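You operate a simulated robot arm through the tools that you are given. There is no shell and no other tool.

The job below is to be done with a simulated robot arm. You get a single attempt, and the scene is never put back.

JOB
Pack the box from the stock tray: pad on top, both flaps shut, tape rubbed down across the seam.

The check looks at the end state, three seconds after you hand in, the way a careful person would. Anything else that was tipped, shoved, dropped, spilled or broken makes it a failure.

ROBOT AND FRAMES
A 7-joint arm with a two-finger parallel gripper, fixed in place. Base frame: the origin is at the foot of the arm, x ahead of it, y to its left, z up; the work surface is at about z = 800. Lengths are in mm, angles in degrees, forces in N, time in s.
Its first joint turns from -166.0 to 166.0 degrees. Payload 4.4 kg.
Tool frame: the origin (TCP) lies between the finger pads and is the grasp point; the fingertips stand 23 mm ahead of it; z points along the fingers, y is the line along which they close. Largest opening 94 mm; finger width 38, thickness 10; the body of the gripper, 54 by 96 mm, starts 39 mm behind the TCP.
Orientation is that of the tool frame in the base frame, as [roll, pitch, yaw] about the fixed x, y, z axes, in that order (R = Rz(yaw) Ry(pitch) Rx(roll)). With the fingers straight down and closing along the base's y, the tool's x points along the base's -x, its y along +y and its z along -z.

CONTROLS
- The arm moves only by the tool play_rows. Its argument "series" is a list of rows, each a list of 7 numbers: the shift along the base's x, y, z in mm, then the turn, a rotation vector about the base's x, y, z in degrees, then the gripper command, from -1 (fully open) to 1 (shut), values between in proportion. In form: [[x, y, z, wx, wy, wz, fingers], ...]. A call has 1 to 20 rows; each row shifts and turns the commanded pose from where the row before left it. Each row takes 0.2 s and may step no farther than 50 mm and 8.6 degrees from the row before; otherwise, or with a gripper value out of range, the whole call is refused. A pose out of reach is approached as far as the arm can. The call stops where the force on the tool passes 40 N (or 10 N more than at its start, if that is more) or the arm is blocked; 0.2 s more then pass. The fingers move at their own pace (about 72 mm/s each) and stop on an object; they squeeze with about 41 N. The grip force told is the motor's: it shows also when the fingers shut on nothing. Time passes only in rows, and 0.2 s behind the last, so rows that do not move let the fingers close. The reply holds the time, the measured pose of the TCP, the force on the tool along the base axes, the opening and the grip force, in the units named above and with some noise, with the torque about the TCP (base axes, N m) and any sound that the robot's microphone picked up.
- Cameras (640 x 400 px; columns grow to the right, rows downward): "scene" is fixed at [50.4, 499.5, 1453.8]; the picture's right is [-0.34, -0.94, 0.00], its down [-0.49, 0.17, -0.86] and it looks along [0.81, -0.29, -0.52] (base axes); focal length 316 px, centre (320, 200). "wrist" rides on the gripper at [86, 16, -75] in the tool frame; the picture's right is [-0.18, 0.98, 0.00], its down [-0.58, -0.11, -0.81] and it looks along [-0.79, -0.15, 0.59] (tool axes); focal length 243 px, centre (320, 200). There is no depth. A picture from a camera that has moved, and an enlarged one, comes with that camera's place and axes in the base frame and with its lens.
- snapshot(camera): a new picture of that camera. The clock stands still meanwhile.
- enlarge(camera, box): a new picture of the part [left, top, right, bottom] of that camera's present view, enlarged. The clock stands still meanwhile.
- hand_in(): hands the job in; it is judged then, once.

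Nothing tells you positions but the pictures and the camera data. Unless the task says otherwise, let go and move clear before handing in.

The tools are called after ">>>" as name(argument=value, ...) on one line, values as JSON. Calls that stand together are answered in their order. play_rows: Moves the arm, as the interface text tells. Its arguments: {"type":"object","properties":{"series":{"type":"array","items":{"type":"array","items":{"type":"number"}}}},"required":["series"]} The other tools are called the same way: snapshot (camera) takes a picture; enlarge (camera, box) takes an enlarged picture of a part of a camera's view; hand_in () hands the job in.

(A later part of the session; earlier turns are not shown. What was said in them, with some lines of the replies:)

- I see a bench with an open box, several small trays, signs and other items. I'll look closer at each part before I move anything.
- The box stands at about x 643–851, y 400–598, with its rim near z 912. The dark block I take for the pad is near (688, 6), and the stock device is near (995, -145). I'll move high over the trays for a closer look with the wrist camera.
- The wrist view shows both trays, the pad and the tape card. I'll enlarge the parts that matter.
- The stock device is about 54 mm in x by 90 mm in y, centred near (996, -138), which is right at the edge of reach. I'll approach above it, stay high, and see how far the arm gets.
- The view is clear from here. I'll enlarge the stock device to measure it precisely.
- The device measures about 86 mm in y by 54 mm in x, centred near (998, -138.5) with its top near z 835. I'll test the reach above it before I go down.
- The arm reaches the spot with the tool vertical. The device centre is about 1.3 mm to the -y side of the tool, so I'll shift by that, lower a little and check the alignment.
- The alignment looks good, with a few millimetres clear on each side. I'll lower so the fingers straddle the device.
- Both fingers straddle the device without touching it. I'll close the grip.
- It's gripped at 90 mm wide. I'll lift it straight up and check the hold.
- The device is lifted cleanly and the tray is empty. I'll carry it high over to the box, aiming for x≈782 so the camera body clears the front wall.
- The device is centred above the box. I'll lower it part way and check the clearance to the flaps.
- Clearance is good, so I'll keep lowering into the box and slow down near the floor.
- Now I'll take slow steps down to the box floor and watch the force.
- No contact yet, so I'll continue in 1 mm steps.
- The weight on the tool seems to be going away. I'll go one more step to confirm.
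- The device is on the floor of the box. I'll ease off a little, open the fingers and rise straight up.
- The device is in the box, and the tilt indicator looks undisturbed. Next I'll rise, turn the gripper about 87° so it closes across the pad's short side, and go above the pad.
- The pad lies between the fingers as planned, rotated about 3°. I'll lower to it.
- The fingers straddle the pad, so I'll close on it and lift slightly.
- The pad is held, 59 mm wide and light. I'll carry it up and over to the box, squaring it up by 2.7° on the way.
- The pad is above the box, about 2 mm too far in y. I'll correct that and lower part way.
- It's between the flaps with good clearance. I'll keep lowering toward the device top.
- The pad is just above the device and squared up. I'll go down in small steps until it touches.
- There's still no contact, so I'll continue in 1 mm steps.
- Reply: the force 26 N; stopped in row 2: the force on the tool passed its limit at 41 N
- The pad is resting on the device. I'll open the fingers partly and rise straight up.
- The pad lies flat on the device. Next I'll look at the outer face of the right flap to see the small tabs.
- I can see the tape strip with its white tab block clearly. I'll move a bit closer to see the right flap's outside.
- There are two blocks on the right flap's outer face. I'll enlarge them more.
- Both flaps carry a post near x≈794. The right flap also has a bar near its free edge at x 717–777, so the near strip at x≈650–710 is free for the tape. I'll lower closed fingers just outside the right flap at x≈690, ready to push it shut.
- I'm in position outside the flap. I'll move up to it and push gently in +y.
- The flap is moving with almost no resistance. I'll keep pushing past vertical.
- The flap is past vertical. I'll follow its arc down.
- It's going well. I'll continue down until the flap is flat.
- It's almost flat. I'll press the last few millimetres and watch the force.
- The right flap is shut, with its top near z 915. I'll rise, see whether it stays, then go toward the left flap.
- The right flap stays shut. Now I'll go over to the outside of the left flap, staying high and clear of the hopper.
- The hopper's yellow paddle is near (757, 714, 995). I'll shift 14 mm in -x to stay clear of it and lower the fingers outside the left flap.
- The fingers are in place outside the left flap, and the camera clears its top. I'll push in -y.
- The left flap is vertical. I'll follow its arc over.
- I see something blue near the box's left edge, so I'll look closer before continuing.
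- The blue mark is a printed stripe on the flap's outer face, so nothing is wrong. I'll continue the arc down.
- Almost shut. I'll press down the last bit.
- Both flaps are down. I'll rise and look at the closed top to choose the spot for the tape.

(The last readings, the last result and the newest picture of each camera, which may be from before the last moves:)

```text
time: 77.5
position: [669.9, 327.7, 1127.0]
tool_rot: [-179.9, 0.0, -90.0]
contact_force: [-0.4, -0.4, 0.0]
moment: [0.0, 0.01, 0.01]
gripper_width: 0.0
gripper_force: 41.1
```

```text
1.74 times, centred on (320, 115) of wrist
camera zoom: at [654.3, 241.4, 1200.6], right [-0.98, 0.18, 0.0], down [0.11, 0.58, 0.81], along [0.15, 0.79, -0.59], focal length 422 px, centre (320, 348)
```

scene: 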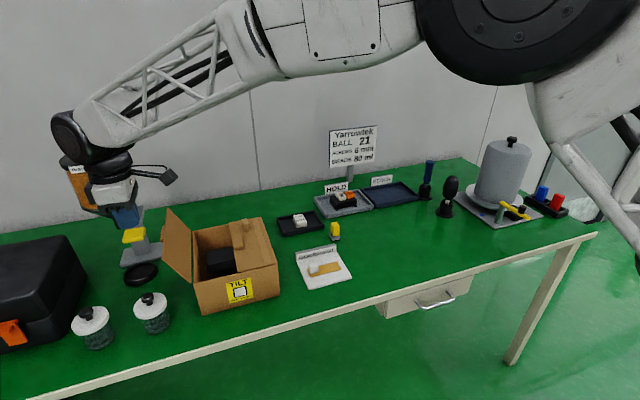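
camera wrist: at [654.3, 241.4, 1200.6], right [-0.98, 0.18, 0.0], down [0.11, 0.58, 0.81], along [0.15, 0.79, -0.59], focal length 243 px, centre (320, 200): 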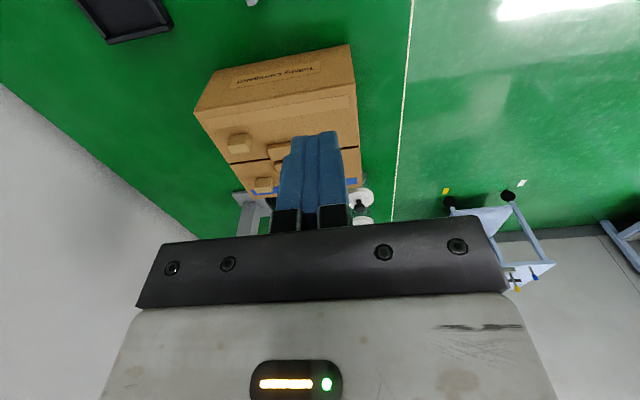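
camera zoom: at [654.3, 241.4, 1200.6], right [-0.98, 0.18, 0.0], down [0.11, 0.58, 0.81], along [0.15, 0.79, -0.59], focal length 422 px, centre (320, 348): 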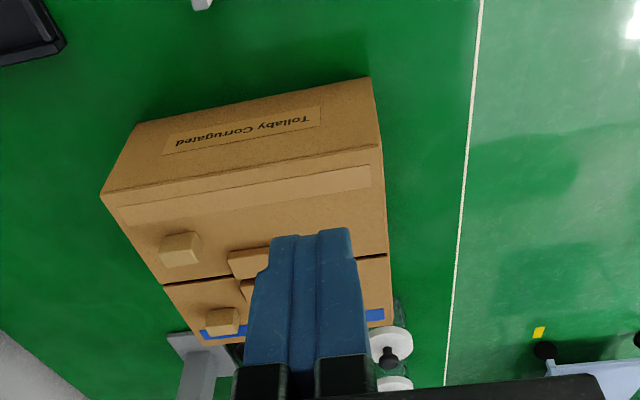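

Both flaps stay shut, with the seam at y≈500. The bars fill x≈718–778 beside the seam, so the tape belongs at x≈682. The tape strip is on its card at about x 665–702, y 214–311, and I'll move in for a close view.

>>> play_rows(series=[[-2, -35, -34, 0, 0, 0, -1], [-2, -35, -34, 0, 0, 0, -1], [0, -35, -34, 0, 0, 0, -1], [0, -27, -30, 0, 0, 0, -1], [0, 0, 0, 0, 0, 0, -1]])

>>> snapshot(camera="wrist")

>>> enlarge(camera="wrist", box=[200, 0, 440, 180])

>>> enlarge(camera="scene", box=[285, 235, 365, 295])

```text
time: 78.7
position: [663.8, 197.4, 993.1]
tool_rot: [-179.9, 0.0, -90.0]
contact_force: [0.2, -0.4, 0.1]
moment: [0.0, 0.0, 0.02]
gripper_width: 94.1
gripper_force: 0.1
```

```text
taken
camera wrist: at [649.0, 110.7, 1066.9], right [-0.98, 0.18, 0.0], down [0.11, 0.58, 0.81], along [0.15, 0.79, -0.59], focal length 243 px, centre (320, 200)
```

wrist: 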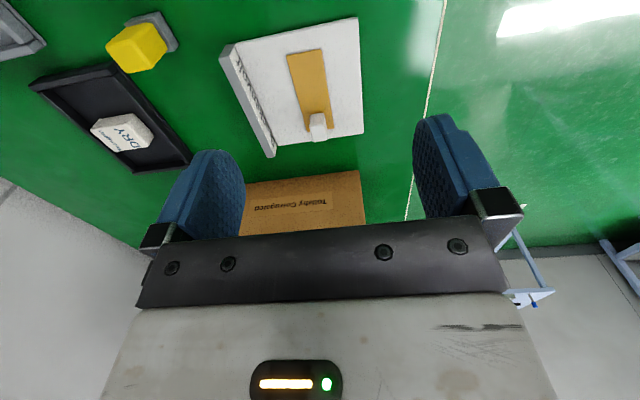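

```text
2.22 times, centred on (320, 90) of wrist
camera zoom: at [649.0, 110.7, 1066.9], right [-0.98, 0.18, 0.0], down [0.11, 0.58, 0.81], along [0.15, 0.79, -0.59], focal length 539 px, centre (320, 444)
```

zoom: 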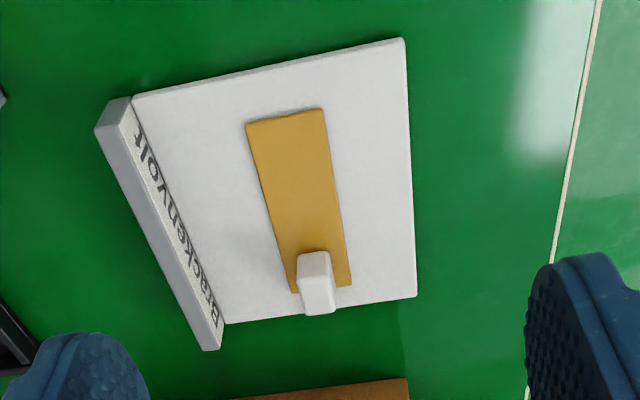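

```text
6.67 times, centred on (325, 265) of scene
camera zoom: at [50.4, 499.5, 1453.8], right [-0.34, -0.94, 0.0], down [-0.49, 0.17, -0.86], along [0.81, -0.29, -0.52], focal length 2105 px, centre (287, -233)
```

zoom: 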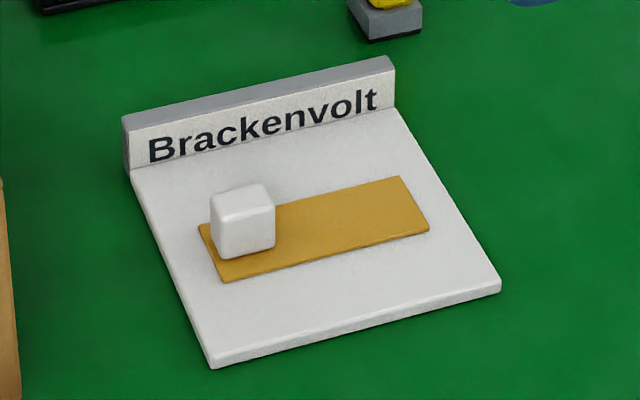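

The tape strip is about x 667–702, y 213–310, with a white grip block centred near (685, 294.5), about 18 mm wide in x and 26 mm tall. I'll set the fingers to about 50 mm and move above the block.

>>> play_rows(series=[[10, 45, 0, 0, 0, 0, -0.06], [10, 45, 0, 0, 0, 0, -0.06], [0, 7.8, -40, 0, 0, 0, -0.06], [0, 0, -40, 0, 0, 0, -0.06], [0, 0, 0, 0, 0, 0, -0.06]])

>>> snapshot(camera="wrist")

>>> enlarge(camera="wrist", box=[160, 0, 460, 230])

>>> enlarge(camera="scene", box=[270, 170, 390, 300])

```text
time: 79.9
position: [686.9, 294.8, 910.6]
tool_rot: [-179.9, 0.1, -90.0]
contact_force: [-0.5, -0.4, 1.3]
moment: [-0.01, 0.03, 0.0]
gripper_width: 49.9
gripper_force: 0.0
```

```text
taken
camera wrist: at [671.5, 208.7, 984.9], right [-0.98, 0.18, 0.0], down [0.11, 0.58, 0.81], along [0.15, 0.79, -0.59], focal length 243 px, centre (320, 200)
```

wrist: 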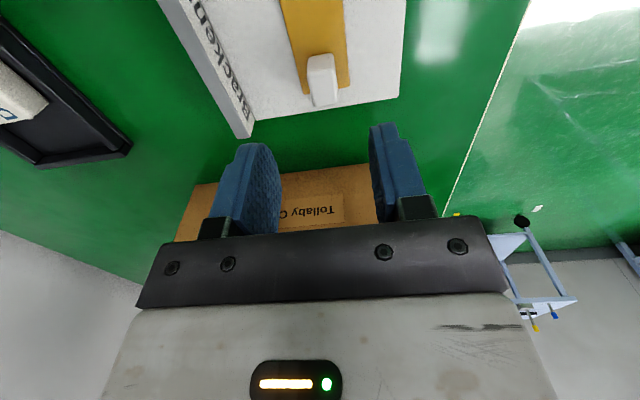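

```text
1.74 times, centred on (310, 115) of wrist
camera zoom: at [671.5, 208.7, 984.9], right [-0.98, 0.18, 0.0], down [0.11, 0.58, 0.81], along [0.15, 0.79, -0.59], focal length 422 px, centre (337, 348)
```

zoom: 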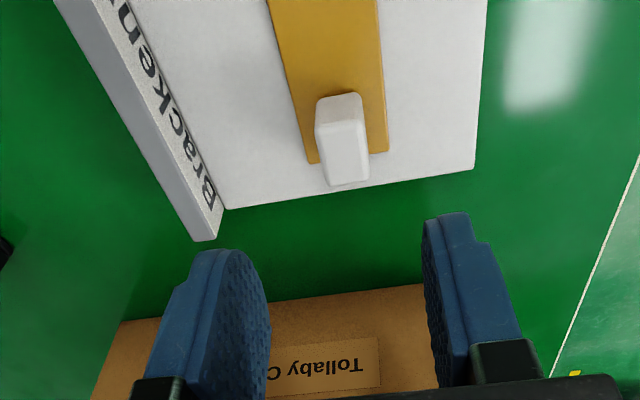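

```text
3.08 times, centred on (330, 235) of scene
camera zoom: at [50.4, 499.5, 1453.8], right [-0.34, -0.94, 0.0], down [-0.49, 0.17, -0.86], along [0.81, -0.29, -0.52], focal length 972 px, centre (289, 92)
```

zoom: 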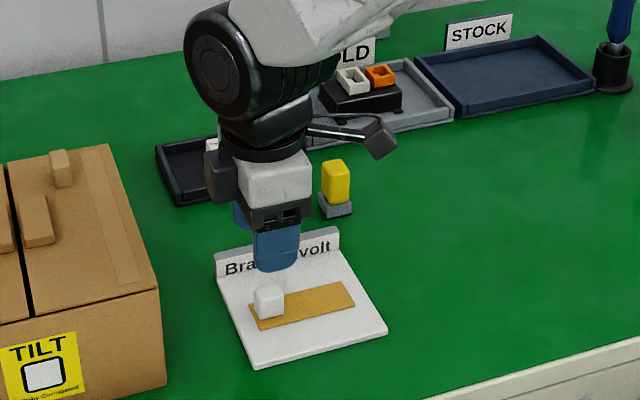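

The block is centred near (684, 292.5). I'll correct a few millimetres and lower around it, keeping the tips just above the tape.

>>> play_rows(series=[[-3.5, -2, -25, 0, 0, 0, -0.06], [0, 0, -25, 0, 0, 0, -0.06], [0, 0, -15, 0, 0, 0, -0.06], [0, 0, -5, 0, 0, 0, -0.06], [0, 0, 0, 0, 0, 0, -0.06]])

>>> enlarge(camera="wrist", box=[160, 0, 460, 230])

>>> enlarge(camera="scene", box=[285, 220, 365, 290])

```text
time: 81.1
position: [683.3, 294.7, 843.5]
tool_rot: [-179.9, 0.2, -90.0]
contact_force: [0.3, -0.3, 0.7]
moment: [0.01, 0.05, 0.0]
gripper_width: 50.1
gripper_force: 0.1
```

```text
1.74 times, centred on (310, 115) of wrist
camera zoom: at [667.6, 208.3, 916.9], right [-0.98, 0.18, 0.0], down [0.11, 0.58, 0.81], along [0.15, 0.79, -0.59], focal length 422 px, centre (337, 348)
```

zoom: 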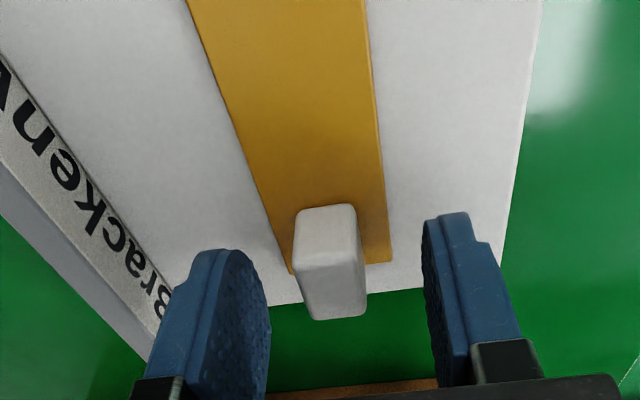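

```text
5.71 times, centred on (325, 255) of scene
camera zoom: at [50.4, 499.5, 1453.8], right [-0.34, -0.94, 0.0], down [-0.49, 0.17, -0.86], along [0.81, -0.29, -0.52], focal length 1804 px, centre (291, -114)
```

zoom: 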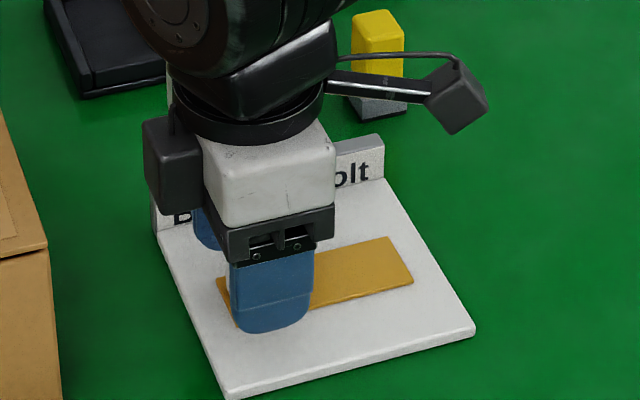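

Well aligned. I'll go 7 mm further down, then close gently on the block.

>>> play_rows(series=[[0, 0, -4, 0, 0, 0, -0.06], [0, 0, -3, 0, 0, 0, -0.06], [0, 0, 0, 0, 0, 0, 0.2], [0, 0, 0, 0, 0, 0, 0.5], [0, 0, 0, 0, 0, 0, 0.8], [0, 0, 0, 0, 0, 0, 1], [0, 0, 0, 0, 0, 0, 1]])

>>> enlarge(camera="wrist", box=[160, 0, 460, 230])

```text
time: 82.7
position: [682.8, 294.3, 836.4]
tool_rot: [-179.9, 0.1, -90.0]
contact_force: [-0.1, -0.4, -1.3]
moment: [0.03, 0.0, 0.03]
gripper_width: 16.7
gripper_force: 41.0
```

```text
1.74 times, centred on (310, 115) of wrist
camera zoom: at [666.7, 207.7, 910.2], right [-0.98, 0.18, 0.0], down [0.11, 0.58, 0.81], along [0.15, 0.79, -0.59], focal length 422 px, centre (337, 348)
```

zoom: 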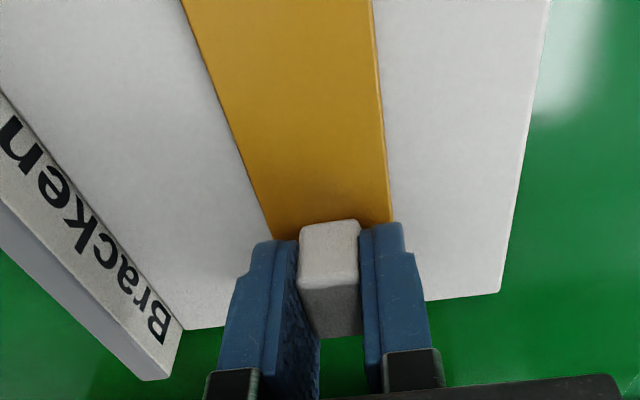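

The block is gripped at 16.7 mm. I'll lift slowly and check that the tape comes off and the card stays put.

>>> play_rows(series=[[0, 0, 2, 0, 0, 0, 1], [0, 0, 3, 0, 0, 0, 1], [0, 0, 5, 0, 0, 0, 1], [0, 0, 10, 0, 0, 0, 1], [0, 0, 0, 0, 0, 0, 1]])

>>> enlarge(camera="wrist", box=[160, 0, 460, 230])

>>> enlarge(camera="scene", box=[285, 210, 375, 290])

```text
time: 83.9
position: [681.6, 293.6, 856.3]
tool_rot: [-179.9, 0.1, -90.0]
contact_force: [0.0, -0.3, 0.7]
moment: [-0.03, 0.02, 0.03]
gripper_width: 16.9
gripper_force: 40.9
```

```text
1.74 times, centred on (310, 115) of wrist
camera zoom: at [665.7, 207.7, 929.8], right [-0.98, 0.18, 0.0], down [0.11, 0.58, 0.81], along [0.15, 0.79, -0.59], focal length 422 px, centre (337, 348)
```

zoom: 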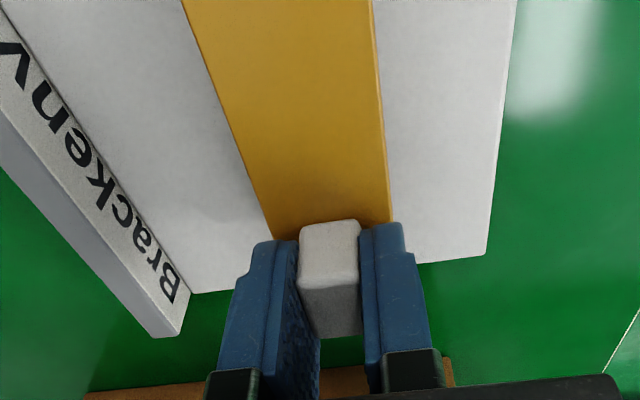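

```text
5.00 times, centred on (330, 250) of scene
camera zoom: at [50.4, 499.5, 1453.8], right [-0.34, -0.94, 0.0], down [-0.49, 0.17, -0.86], along [0.81, -0.29, -0.52], focal length 1579 px, centre (270, -50)
```

zoom: 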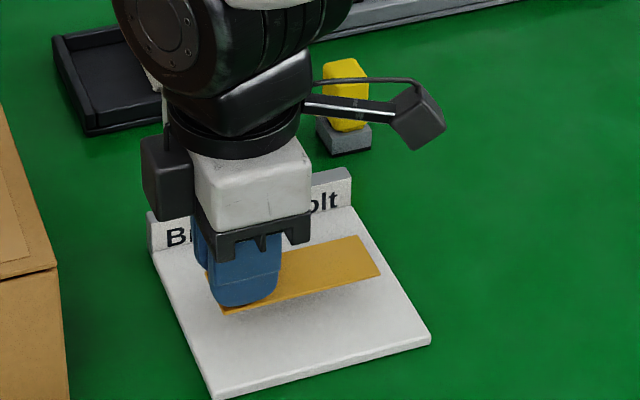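

The tape lifted cleanly and is straight, and the card didn't move. I'll carry it up and over so its middle lies across the seam at x≈680.

>>> play_rows(series=[[0, 0, 40, 0, 0, 0, 1], [0, 0, 45, 0, 0, 0, 1], [0, 0, 45, 0, 0, 0, 1], [0, 0, 30, 0, 0, 0, 1], [-0.4, 40, 0, 0, 0, 0, 1], [-0.4, 40, 0, 0, 0, 0, 1], [-0.4, 40, 0, 0, 0, 0, 1], [-0.4, 40, 0, 0, 0, 0, 1], [-0.4, 40, 0, 0, 0, 0, 1], [-0.2, 43.3, 0, 0, 0, 0, 1], [0, 0, 0, 0, 0, 0, 1]])

>>> snapshot(camera="wrist")

>>> enlarge(camera="scene", box=[150, 150, 310, 310])

```text
time: 86.3
position: [681.9, 537.2, 1017.1]
tool_rot: [-179.9, 0.1, -90.0]
contact_force: [0.0, 0.1, 0.1]
moment: [-0.02, 0.04, 0.01]
gripper_width: 16.6
gripper_force: 41.3
```

```text
taken
camera wrist: at [665.5, 450.3, 1090.6], right [-0.98, 0.18, 0.0], down [0.11, 0.58, 0.81], along [0.15, 0.79, -0.59], focal length 243 px, centre (320, 200)
```

wrist: 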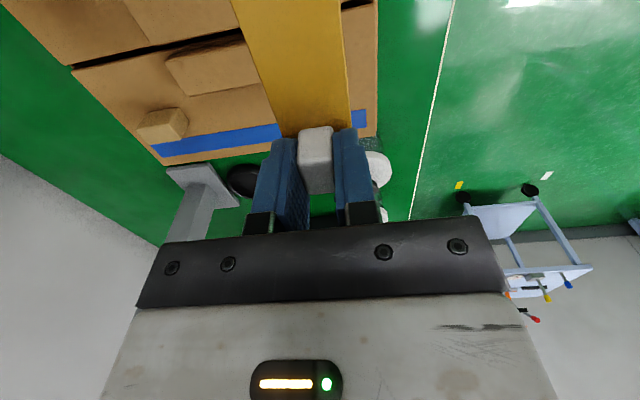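

```text
2.50 times, centred on (230, 230) of scene
camera zoom: at [50.4, 499.5, 1453.8], right [-0.34, -0.94, 0.0], down [-0.49, 0.17, -0.86], along [0.81, -0.29, -0.52], focal length 790 px, centre (545, 125)
```

zoom: 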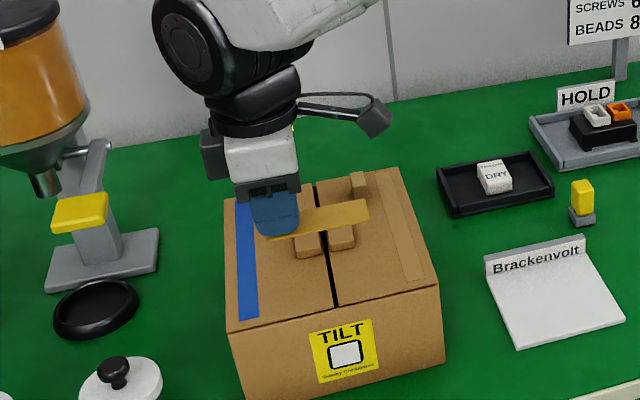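

The seam is at y≈500 and the tape is lined up across it, clear of the bars. I'll lower toward the box top.

>>> play_rows(series=[[-1.5, 0.5, -25, 0, 0, 0, 1], [0, 0, -25, 0, 0, 0, 1], [0, 0, -10, 0, 0, 0, 1], [0, 0, 0, 0, 0, 0, 1]])

>>> snapshot(camera="wrist")

>>> enlarge(camera="scene", box=[180, 190, 290, 290])

```text
time: 87.3
position: [678.0, 537.3, 955.8]
tool_rot: [-179.9, 0.2, -90.0]
contact_force: [-0.8, -0.7, 0.1]
moment: [0.0, -0.01, 0.0]
gripper_width: 16.6
gripper_force: 40.8
```

```text
taken
camera wrist: at [662.1, 451.1, 1029.2], right [-0.98, 0.18, 0.0], down [0.11, 0.58, 0.81], along [0.15, 0.79, -0.59], focal length 243 px, centre (320, 200)
```

wrist: 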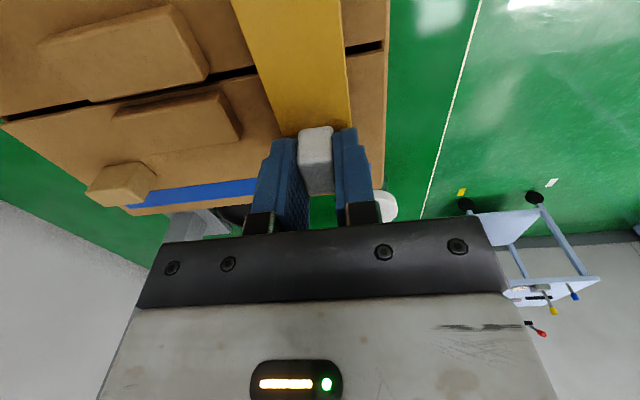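

```text
4.00 times, centred on (235, 240) of scene
camera zoom: at [50.4, 499.5, 1453.8], right [-0.34, -0.94, 0.0], down [-0.49, 0.17, -0.86], along [0.81, -0.29, -0.52], focal length 1263 px, centre (660, 40)
```

zoom: 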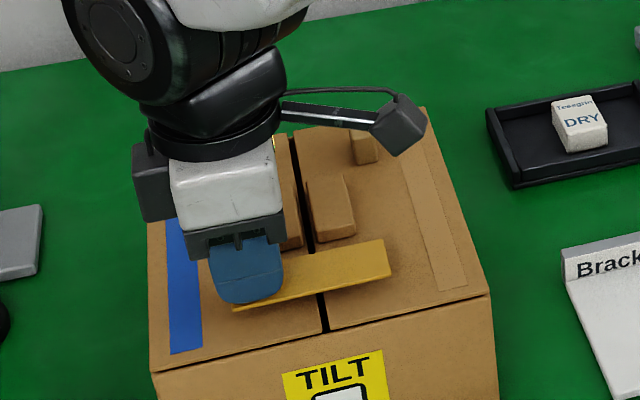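

I'll go down slowly now until the tape touches the flaps.

>>> play_rows(series=[[0, 0, -2, 0, 0, 0, 1], [0, 0, -2, 0, 0, 0, 1], [0, 0, -2, 0, 0, 0, 1], [0, 0, -2, 0, 0, 0, 1], [0, 0, 0, 0, 0, 0, 1]])

>>> play_rows(series=[[0, 0, -1, 0, 0, 0, 1], [0, 0, 0, 0, 0, 0, 1]])

>>> play_rows(series=[[0, 0, -1, 0, 0, 0, 1], [0, 0, 0, 0, 0, 0, 1]])

>>> play_rows(series=[[0, 0, -1, 0, 0, 0, 1], [0, 0, 0, 0, 0, 0, 1]])

```text
time: 88.5
position: [678.3, 539.6, 947.6]
tool_rot: [-179.9, 0.2, -90.0]
contact_force: [0.8, -0.6, -0.2]
moment: [-0.01, -0.02, 0.0]
gripper_width: 16.4
gripper_force: 41.1
```

```text
time: 89.1
position: [677.6, 537.0, 947.1]
tool_rot: [-179.9, 0.3, -90.0]
contact_force: [-0.4, -1.1, -0.4]
moment: [-0.01, 0.0, 0.0]
gripper_width: 16.6
gripper_force: 40.9
```

```text
time: 89.7
position: [677.4, 537.2, 945.9]
tool_rot: [-179.9, 0.1, -90.1]
contact_force: [0.5, 0.4, -0.3]
moment: [0.01, -0.02, -0.01]
gripper_width: 16.8
gripper_force: 40.8
```

```text
time: 90.3
position: [677.5, 537.8, 945.3]
tool_rot: [-179.9, 0.1, -90.0]
contact_force: [0.5, -0.7, -0.7]
moment: [-0.04, 0.02, -0.01]
gripper_width: 16.7
gripper_force: 40.9
```

>>> play_rows(series=[[0, 0, -1, 0, 0, 0, 1], [0, 0, 0, 0, 0, 0, 1]])

>>> play_rows(series=[[0, 0, -1, 0, 0, 0, 1], [0, 0, 0, 0, 0, 0, 1]])

>>> play_rows(series=[[0, 0, -1, 0, 0, 0, 1], [0, 0, 0, 0, 0, 0, 1]])

>>> enlarge(camera="scene", box=[180, 210, 270, 290])

```text
time: 90.9
position: [678.5, 538.7, 944.5]
tool_rot: [-179.9, 0.1, -90.0]
contact_force: [-0.1, 0.0, -0.3]
moment: [0.01, 0.02, -0.01]
gripper_width: 16.4
gripper_force: 41.1
```

```text
time: 91.5
position: [677.4, 538.4, 943.8]
tool_rot: [-179.8, 0.2, -90.0]
contact_force: [-2.1, 1.1, 7.6]
moment: [-0.26, 0.07, -0.07]
gripper_width: 16.5
gripper_force: 41.3
```

```text
time: 92.1
position: [678.3, 537.7, 944.2]
tool_rot: [-179.8, 0.2, -90.0]
contact_force: [0.9, -3.2, 17.6]
moment: [-0.54, 0.04, 0.0]
gripper_width: 16.5
gripper_force: 40.9
```

```text
5.00 times, centred on (225, 250) of scene
camera zoom: at [50.4, 499.5, 1453.8], right [-0.34, -0.94, 0.0], down [-0.49, 0.17, -0.86], along [0.81, -0.29, -0.52], focal length 1579 px, centre (795, -50)
```

zoom: 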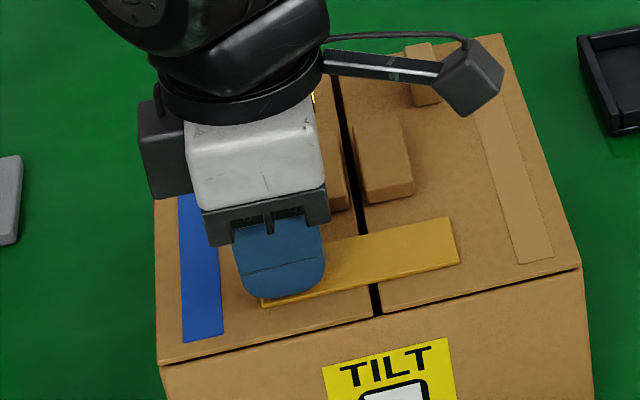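

The tape lies across the seam and is touching. I'll ease off slightly, open the fingers just enough and rise.

>>> play_rows(series=[[0, 0, 0.8, 0, 0, 0, 1], [0, 0, 0, 0, 0, 0, 0.5], [0, 0, 0, 0, 0, 0, 0.3], [0, 0, 0, 0, 0, 0, 0.3], [0, 0, 3, 0, 0, 0, 0.3], [0, 0, 7, 0, 0, 0, 0.3], [0, 0, 15, 0, 0, 0, 0.3], [0, 0, 25, 0, 0, 0, 0.3], [0, 0, 30, 0, 0, 0, 0.3], [0, 0, 0, 0, 0, 0, 0.3]])

>>> enlarge(camera="scene", box=[170, 190, 290, 310])

>>> snapshot(camera="wrist")

```text
time: 94.3
position: [678.6, 537.8, 1021.4]
tool_rot: [-179.9, 0.0, -90.0]
contact_force: [-0.3, -0.3, -0.6]
moment: [0.01, 0.0, 0.01]
gripper_width: 32.9
gripper_force: 0.0
```

```text
3.33 times, centred on (230, 250) of scene
camera zoom: at [50.4, 499.5, 1453.8], right [-0.34, -0.94, 0.0], down [-0.49, 0.17, -0.86], along [0.81, -0.29, -0.52], focal length 1053 px, centre (620, 33)
```

zoom: 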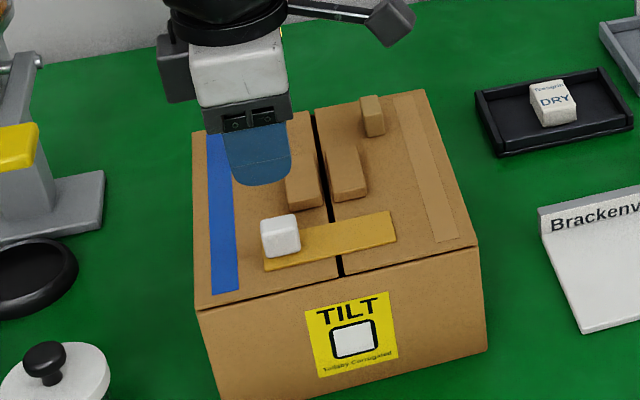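

```text
taken
camera wrist: at [662.9, 451.3, 1095.6], right [-0.98, 0.18, 0.0], down [0.11, 0.58, 0.81], along [0.15, 0.79, -0.59], focal length 243 px, centre (320, 200)
```

wrist: 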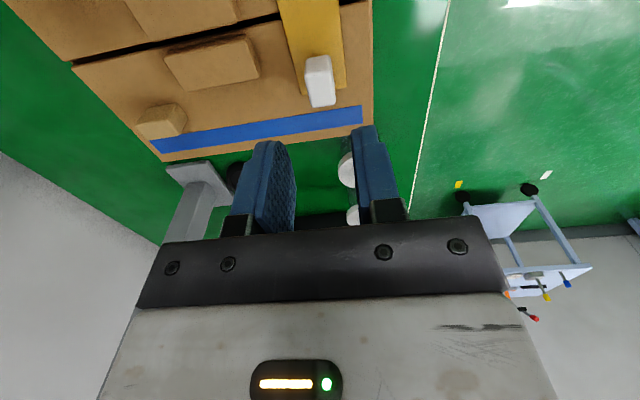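

The tape is down across the seam, spanning about y 455–552 at x≈680. Next I'll shut the fingers and turn them 90° so the fingertips cover the tape's full width for rubbing.

>>> play_rows(series=[[0.1, -2.4, 0, 0, 0, -8.18, 1], [0.1, -2.4, 0, 0, 0, -8.18, 1], [0.1, -2.4, 0, 0, 0, -8.18, 1], [0.1, -2.4, 0, 0, 0, -8.18, 1], [0.1, -2.4, 0, 0, 0, -8.18, 1], [0.1, -2.4, 0, 0, 0, -8.18, 1], [0.1, -2.4, 0, 0, 0, -8.18, 1], [0.1, -2.4, 0, 0, 0, -8.18, 1], [0.1, -2.4, 0, 0, 0, -8.18, 1], [0.1, -2.4, 0, 0, 0, -8.18, 1], [0.1, -2.4, 0, 0, 0, -8.18, 1], [0, -10, -40, 0, 0, 0, 1], [0, 0, -15, 0, 0, 0, 1], [0, 0, 0, 0, 0, 0, 1]])

>>> snapshot(camera="wrist")

>>> enlarge(camera="scene", box=[170, 170, 290, 300])

```text
time: 97.3
position: [679.3, 500.5, 968.3]
tool_rot: [-179.8, 0.1, -180.0]
contact_force: [0.0, -0.5, 1.1]
moment: [0.01, 0.0, 0.0]
gripper_width: 0.0
gripper_force: 41.0
```

```text
taken
camera wrist: at [592.3, 516.9, 1041.5], right [0.18, 0.98, 0.0], down [0.58, -0.11, 0.81], along [0.79, -0.15, -0.59], focal length 243 px, centre (320, 200)
```

wrist: 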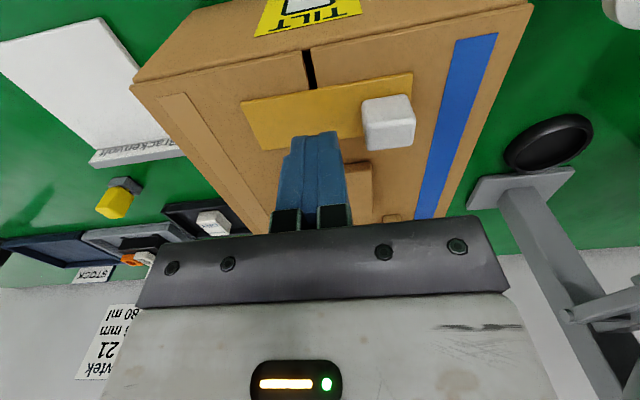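

```text
3.08 times, centred on (230, 235) of scene
camera zoom: at [50.4, 499.5, 1453.8], right [-0.34, -0.94, 0.0], down [-0.49, 0.17, -0.86], along [0.81, -0.29, -0.52], focal length 972 px, centre (597, 92)
```

zoom: 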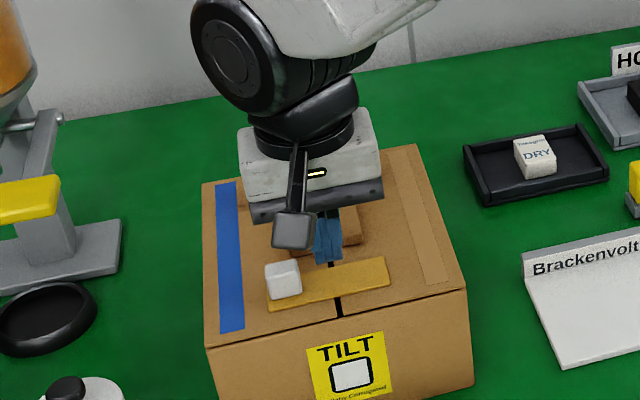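

The fingertips are right above the tape at the seam. I'll lower slowly until they touch it.

>>> play_rows(series=[[0, 4, -12, 0, 0, 0, 1], [0, 4, -8, 0, 0, 0, 1], [0, 2, -3, 0, 0, 0, 1], [0, 0, 0, 0, 0, 0, 1]])

>>> play_rows(series=[[0, 0, -1, 0, 0, 0, 1], [0, 0, -1, 0, 0, 0, 1], [0, 0, 0, 0, 0, 0, 1]])

>>> play_rows(series=[[0, 0, -1, 0, 0, 0, 1], [0, 0, 0, 0, 0, 0, 1]])

```text
time: 98.3
position: [679.7, 509.3, 946.4]
tool_rot: [-180.0, 0.1, -179.9]
contact_force: [0.1, 0.1, 0.1]
moment: [0.02, 0.01, -0.02]
gripper_width: 0.0
gripper_force: 41.2
```

```text
time: 99.1
position: [679.3, 511.2, 943.2]
tool_rot: [-179.9, 0.1, -179.9]
contact_force: [-0.8, -0.6, 0.2]
moment: [0.0, 0.0, -0.06]
gripper_width: 0.2
gripper_force: 40.9
```

```text
time: 99.7
position: [678.7, 511.0, 942.6]
tool_rot: [-179.9, 0.1, -179.9]
contact_force: [0.5, -0.2, -0.6]
moment: [0.01, 0.0, 0.02]
gripper_width: 0.0
gripper_force: 40.7
```

>>> play_rows(series=[[0, 0, -1, 0, 0, 0, 1], [0, 0, 0, 0, 0, 0, 1]])

>>> play_rows(series=[[0, 0, -1, 0, 0, 0, 1], [0, 0, 0, 0, 0, 0, 1]])

>>> play_rows(series=[[0, 0, -0.5, 0, 0, 0, 1], [0, 0, 0, 0, 0, 0, 1]])

```text
time: 100.3
position: [679.2, 511.5, 940.6]
tool_rot: [-180.0, 0.1, -179.9]
contact_force: [-0.4, 0.1, 0.3]
moment: [0.02, 0.0, 0.01]
gripper_width: 0.1
gripper_force: 41.0
```

```text
time: 100.9
position: [679.4, 511.5, 941.2]
tool_rot: [-179.9, 0.2, -179.9]
contact_force: [-1.0, 2.7, 6.3]
moment: [0.09, 0.01, -0.03]
gripper_width: 0.0
gripper_force: 41.0
```

```text
time: 101.5
position: [678.9, 511.3, 941.1]
tool_rot: [-179.8, 0.0, -180.0]
contact_force: [-3.5, 0.9, 12.4]
moment: [0.01, 0.1, -0.01]
gripper_width: 0.2
gripper_force: 41.0
```

Contact is about 12 N on the tape. I'll now rub along it across the seam toward the -y end.

>>> play_rows(series=[[0, -3, 0, 0, 0, 0, 1], [0, -3, 0, 0, 0, 0, 1], [0, -3, 0, 0, 0, 0, 1], [0, -3, 0, 0, 0, 0, 1], [0, -3, 0, 0, 0, 0, 1], [0, -3, 0, 0, 0, 0, 1]])

>>> enlarge(camera="scene", box=[170, 190, 290, 300])

>>> enlarge(camera="wrist", box=[160, 0, 480, 230])

```text
time: 102.9
position: [679.4, 493.4, 941.0]
tool_rot: [-180.0, 0.2, -179.9]
contact_force: [0.7, 15.4, 27.2]
moment: [0.34, 0.03, -0.04]
gripper_width: 0.2
gripper_force: 40.8
```

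```text
3.64 times, centred on (230, 245) of scene
camera zoom: at [50.4, 499.5, 1453.8], right [-0.34, -0.94, 0.0], down [-0.49, 0.17, -0.86], along [0.81, -0.29, -0.52], focal length 1148 px, centre (647, 36)
```

zoom: 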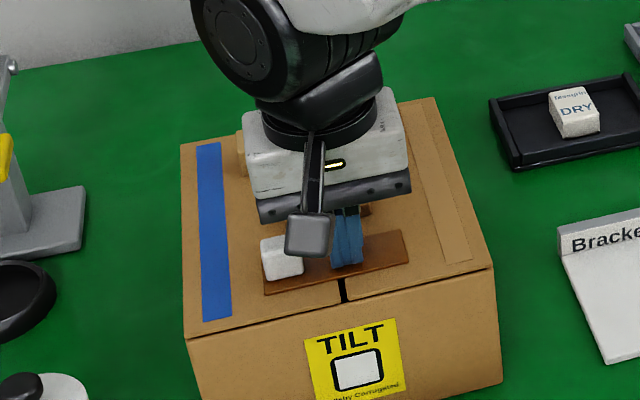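

```text
1.74 times, centred on (320, 115) of wrist
camera zoom: at [593.1, 509.8, 1013.9], right [0.18, 0.98, 0.0], down [0.58, -0.11, 0.81], along [0.79, -0.15, -0.59], focal length 422 px, centre (320, 348)
```

zoom: 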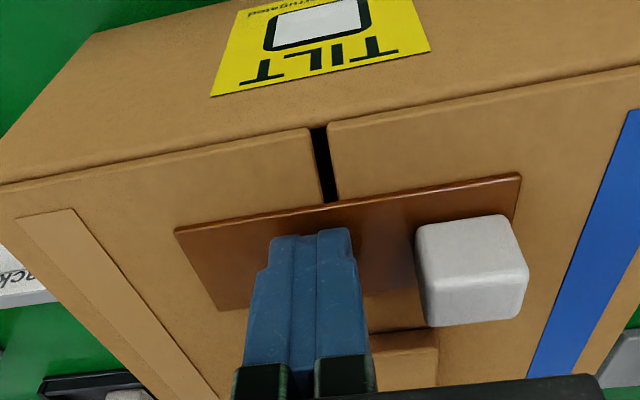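

The tape has darkened, so it's adhering. The force rose to 27 N, so I'll ease up slightly and keep rubbing to the end.

>>> play_rows(series=[[0, 0, 1, 0, 0, 0, 1], [0, -3, 0, 0, 0, 0, 1], [0, -3, 0, 0, 0, 0, 1], [0, -3, 0, 0, 0, 0, 1]])

>>> play_rows(series=[[0, -3, 0, 0, 0, 0, 1], [0, -3, 0, 0, 0, 0, 1], [0, -3, 0, 0, 0, 0, 1], [0, -3, 0, 0, 0, 0, 1]])

```text
time: 103.9
position: [679.7, 484.1, 940.8]
tool_rot: [-179.8, 0.2, 180.0]
contact_force: [0.3, 9.9, 19.3]
moment: [0.24, 0.02, -0.02]
gripper_width: 0.0
gripper_force: 40.9
```

```text
time: 104.9
position: [680.3, 472.6, 939.6]
tool_rot: [-179.7, 0.0, -179.8]
contact_force: [-0.4, 7.4, 13.3]
moment: [0.17, 0.02, 0.04]
gripper_width: 0.0
gripper_force: 40.6
```

I'll finish to the tape's end, then lift off and check the tape and the box position.

>>> play_rows(series=[[0, -3, 0, 0, 0, 0, 1], [0, -3, 0, 0, 0, 0, 1], [0, -2, 0, 0, 0, 0, 1], [0, 0, 2, 0, 0, 0, 1], [0, 0, 10, 0, 0, 0, 1], [0, 0, 30, 0, 0, 0, 1], [0, 0, 45, 0, 0, 0, 1], [0, 0, 45, 0, 0, 0, 1], [0, 0, 0, 0, 0, 0, 1]])

>>> enlarge(camera="scene", box=[150, 180, 310, 320])

>>> snapshot(camera="wrist")

>>> enlarge(camera="wrist", box=[200, 0, 480, 200])

```text
time: 106.9
position: [680.5, 464.1, 1072.2]
tool_rot: [-180.0, 0.1, -179.9]
contact_force: [0.6, -0.3, -0.2]
moment: [0.0, 0.0, 0.02]
gripper_width: 0.2
gripper_force: 40.8
```

```text
2.86 times, centred on (230, 250) of scene
camera zoom: at [50.4, 499.5, 1453.8], right [-0.34, -0.94, 0.0], down [-0.49, 0.17, -0.86], along [0.81, -0.29, -0.52], focal length 902 px, centre (577, 57)
```

zoom: 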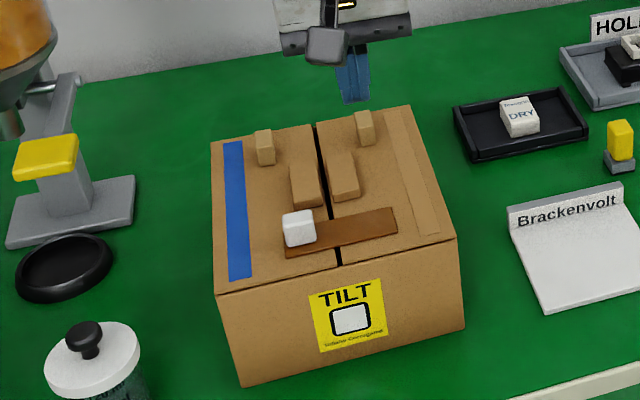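

```text
taken
camera wrist: at [594.0, 480.5, 1145.8], right [0.18, 0.98, 0.0], down [0.58, -0.11, 0.81], along [0.79, -0.15, -0.59], focal length 243 px, centre (320, 200)
```

wrist: 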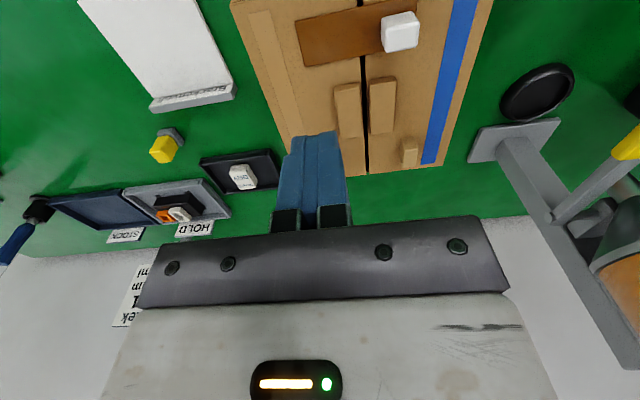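

```text
2.00 times, centred on (340, 100) of wrist
camera zoom: at [594.0, 480.5, 1145.8], right [0.18, 0.98, 0.0], down [0.58, -0.11, 0.81], along [0.79, -0.15, -0.59], focal length 485 px, centre (280, 400)
```

zoom: 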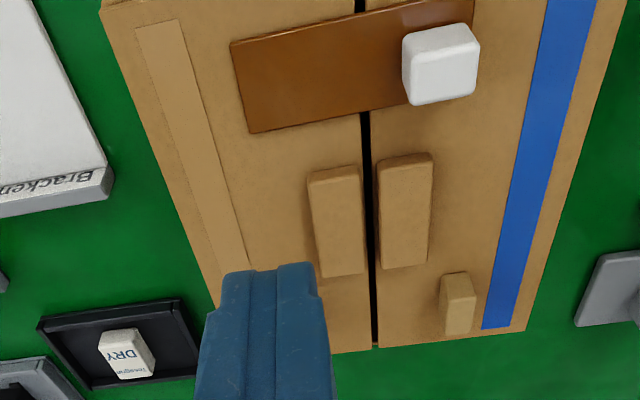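

The tape is brown along its whole length and the box has not moved. I'll do one more rub pass back toward the block so both sides of the seam are well pressed.

>>> play_rows(series=[[0, 2, -45, 0, 0, 0, 1], [0, 2, -45, 0, 0, 0, 1], [0, 2, -30, 0, 0, 0, 1], [0, 0, -8, 0, 0, 0, 1], [0, 0, 0, 0, 0, 0, 1]])

>>> play_rows(series=[[0, 0, -1, 0, 0, 0, 1], [0, 0, -1, 0, 0, 0, 1], [0, 0, 0, 0, 0, 0, 1]])

```text
time: 108.1
position: [680.6, 470.1, 943.6]
tool_rot: [-179.9, 0.1, -179.8]
contact_force: [0.0, 0.1, -0.2]
moment: [-0.01, -0.05, -0.01]
gripper_width: 0.0
gripper_force: 41.1
```

```text
time: 108.9
position: [679.3, 471.4, 942.2]
tool_rot: [-180.0, 0.1, -179.9]
contact_force: [1.2, 0.2, -0.6]
moment: [0.0, 0.02, 0.02]
gripper_width: 0.0
gripper_force: 41.2
```

>>> play_rows(series=[[0, 0, -1, 0, 0, 0, 1], [0, 0, 0, 0, 0, 0, 1]])

>>> play_rows(series=[[0, 0, -1, 0, 0, 0, 1], [0, 0, 0, 0, 0, 0, 1]])

```text
time: 109.5
position: [681.0, 471.4, 941.9]
tool_rot: [-179.9, 0.1, -179.9]
contact_force: [0.4, 1.1, 0.7]
moment: [-0.01, -0.01, 0.0]
gripper_width: 0.0
gripper_force: 40.6
```

```text
time: 110.1
position: [681.0, 471.6, 940.4]
tool_rot: [-179.8, 0.2, -179.9]
contact_force: [-0.7, 0.0, 2.3]
moment: [-0.03, 0.04, 0.0]
gripper_width: 0.1
gripper_force: 41.2
```

>>> play_rows(series=[[0, 0, -0.8, 0, 0, 0, 1], [0, 0, 0, 0, 0, 0, 1]])

>>> play_rows(series=[[0, 3, 0, 0, 0, 0, 1], [0, 3, 0, 0, 0, 0, 1], [0, 3, 0, 0, 0, 0, 1], [0, 3, 0, 0, 0, 0, 1], [0, 3, 0, 0, 0, 0, 1], [0, 3, 0, 0, 0, 0, 1]])

```text
time: 110.7
position: [680.9, 471.3, 941.3]
tool_rot: [-179.9, 0.1, -179.9]
contact_force: [0.7, 0.4, 11.7]
moment: [0.01, 0.05, 0.0]
gripper_width: 0.1
gripper_force: 40.8
```

```text
time: 112.1
position: [679.2, 489.5, 939.2]
tool_rot: [-179.8, 0.1, -179.9]
contact_force: [2.9, -8.7, 18.6]
moment: [-0.22, 0.0, 0.0]
gripper_width: 0.0
gripper_force: 41.1
```

The force is steady at about 19 N, so I'll continue across the seam toward the block.

>>> play_rows(series=[[0, 3, 0.3, 0, 0, 0, 1], [0, 3, 0, 0, 0, 0, 1], [0, 3, 0, 0, 0, 0, 1], [0, 3, 0, 0, 0, 0, 1]])

>>> play_rows(series=[[0, 3, 0, 0, 0, 0, 1], [0, 3, 0, 0, 0, 0, 1], [0, 2, 0, 0, 0, 0, 1]])

>>> enlarge(camera="wrist", box=[160, 0, 480, 230])

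```text
time: 113.1
position: [679.7, 500.5, 940.3]
tool_rot: [-179.9, 0.1, -179.9]
contact_force: [2.9, -9.1, 15.4]
moment: [-0.21, -0.04, -0.03]
gripper_width: 0.0
gripper_force: 40.8
```

```text
time: 113.9
position: [678.3, 509.4, 940.0]
tool_rot: [-180.0, 0.1, 180.0]
contact_force: [3.3, -10.7, 20.3]
moment: [-0.25, -0.04, 0.0]
gripper_width: 0.0
gripper_force: 41.3
```

```text
1.74 times, centred on (320, 115) of wrist
camera zoom: at [592.6, 524.6, 1014.1], right [0.18, 0.98, 0.0], down [0.58, -0.11, 0.81], along [0.79, -0.15, -0.59], focal length 422 px, centre (320, 348)
```

zoom: 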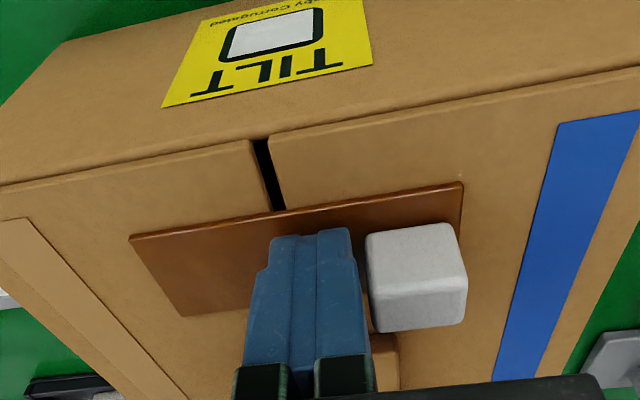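

Both sides of the seam are rubbed. I'll lift straight off and move clear for a last inspection.

>>> play_rows(series=[[0, -1, 2, 0, 0, 0, 1], [0, 0, 10, 0, 0, 0, 1], [0, 0, 35, 0, 0, 0, 1], [0, 0, 45, 0, 0, 0, 1], [0, 0, 45, 0, 0, 0, 1], [0, 0, 45, 0, 0, 0, 1], [-10, -40, 15, 0, 0, 0, 1], [-10, -40, 15, 0, 0, 0, 1], [-10, -40, 15, 0, 0, 0, 1], [-10, -40, 15, 0, 0, 0, 1], [-10, -40, 15, 0, 0, 0, 0], [-10, -40, 0, 0, 0, 0, -1], [0, 0, 0, 0, 0, 0, -1], [0, 0, 0, 0, 0, 0, -1]])

>>> snapshot(camera="scene")

>>> enlarge(camera="scene", box=[150, 180, 310, 320])

>>> enlarge(camera="scene", box=[270, 110, 450, 300])

>>> enlarge(camera="scene", box=[60, 120, 260, 350])

```text
time: 116.9
position: [620.5, 266.0, 1194.8]
tool_rot: [-179.8, 0.1, -179.9]
contact_force: [-0.3, -0.3, 0.3]
moment: [0.0, 0.0, 0.01]
gripper_width: 93.7
gripper_force: 0.0
```

```text
taken
```

scene: 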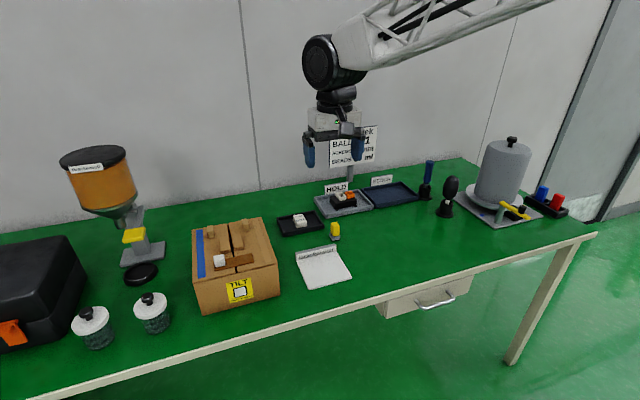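

```text
2.86 times, centred on (230, 250) of scene
camera zoom: at [50.4, 499.5, 1453.8], right [-0.34, -0.94, 0.0], down [-0.49, 0.17, -0.86], along [0.81, -0.29, -0.52], focal length 902 px, centre (577, 57)
```

zoom: 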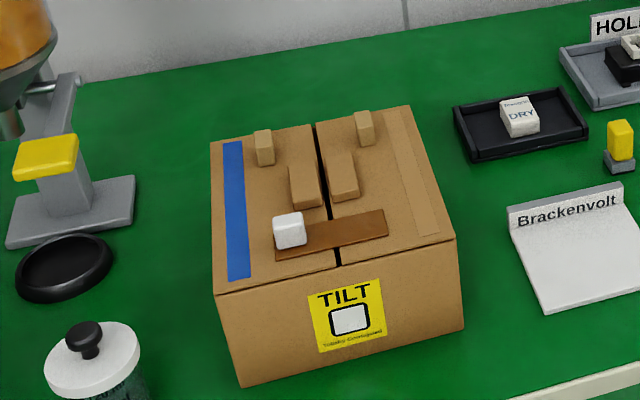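

```text
2.11 times, centred on (360, 205) of scene
camera zoom: at [50.4, 499.5, 1453.8], right [-0.34, -0.94, 0.0], down [-0.49, 0.17, -0.86], along [0.81, -0.29, -0.52], focal length 665 px, centre (236, 190)
```

zoom: 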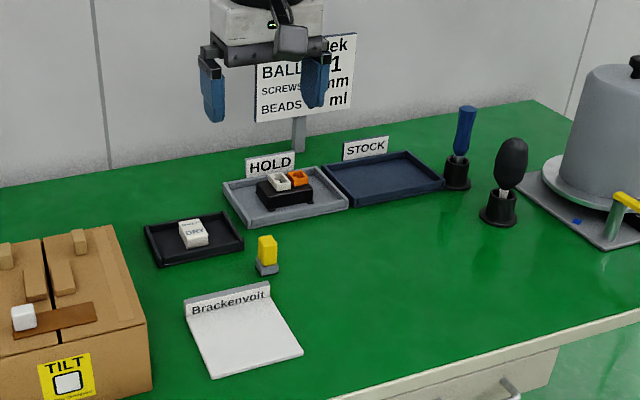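

```text
1.74 times, centred on (160, 235) of scene
camera zoom: at [50.4, 499.5, 1453.8], right [-0.34, -0.94, 0.0], down [-0.49, 0.17, -0.86], along [0.81, -0.29, -0.52], focal length 549 px, centre (598, 139)
```

zoom: 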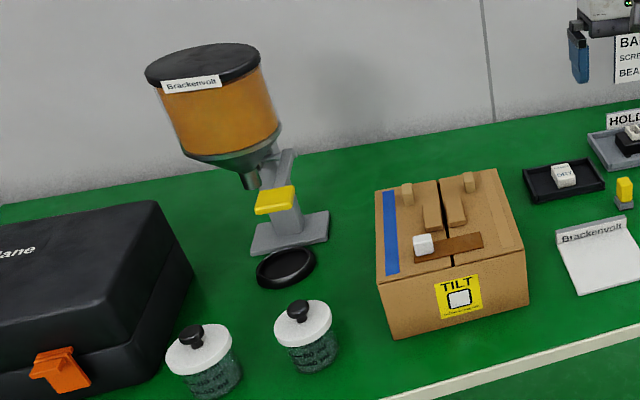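

The tape seems to have slid a little in +y during the second pass. I'll check its exact position and state closely.

>>> enlarge(camera="scene", box=[185, 210, 285, 290])

>>> snapshot(camera="wrist")

```text
5.00 times, centred on (235, 250) of scene
camera zoom: at [50.4, 499.5, 1453.8], right [-0.34, -0.94, 0.0], down [-0.49, 0.17, -0.86], along [0.81, -0.29, -0.52], focal length 1579 px, centre (745, -50)
```

zoom: 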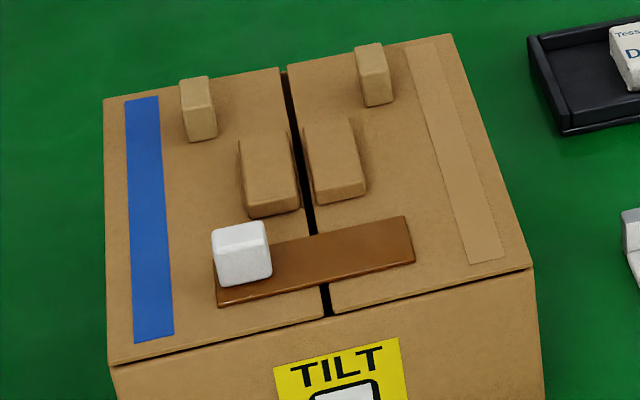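

```text
taken
camera wrist: at [533.9, 282.0, 1269.0], right [0.18, 0.98, 0.0], down [0.58, -0.11, 0.81], along [0.79, -0.15, -0.59], focal length 243 px, centre (320, 200)
```

wrist: 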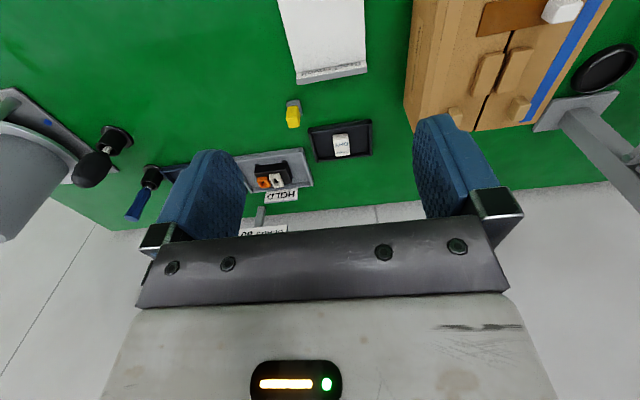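

The device and pad are in the box, both flaps are flat, and the darkened tape lies across the seam, about half on each flap. The tilt window is still white, nothing else has moved, and the arm is clear, so I'm handing in.

>>> hand_in()

```text
The job is handed in.
```

I packed the box and handed the job in; I don't have the check's result.

- **Contents:** the device from the STOCK tray is on the box floor, with the dark pad lying flat on top of it. The device sits about 35 mm toward the back of the box. This kept the gripper's camera clear of the front wall.
- **Flaps:** both are shut and stayed down on their own.
- **Tape:** it lies across the seam with about half on each flap, near the front of the box because raised bars flank the middle of the seam. I rubbed it in both directions, and it turned from gold to brown along its whole length. It slid about 8 mm on the first pass and back on the second, so I can't say how firmly it has stuck.
- **Everything else:** the last pictures showed nothing tipped or moved, and the window on the box's TILT label is still white. The white grip block is still attached to the tape.
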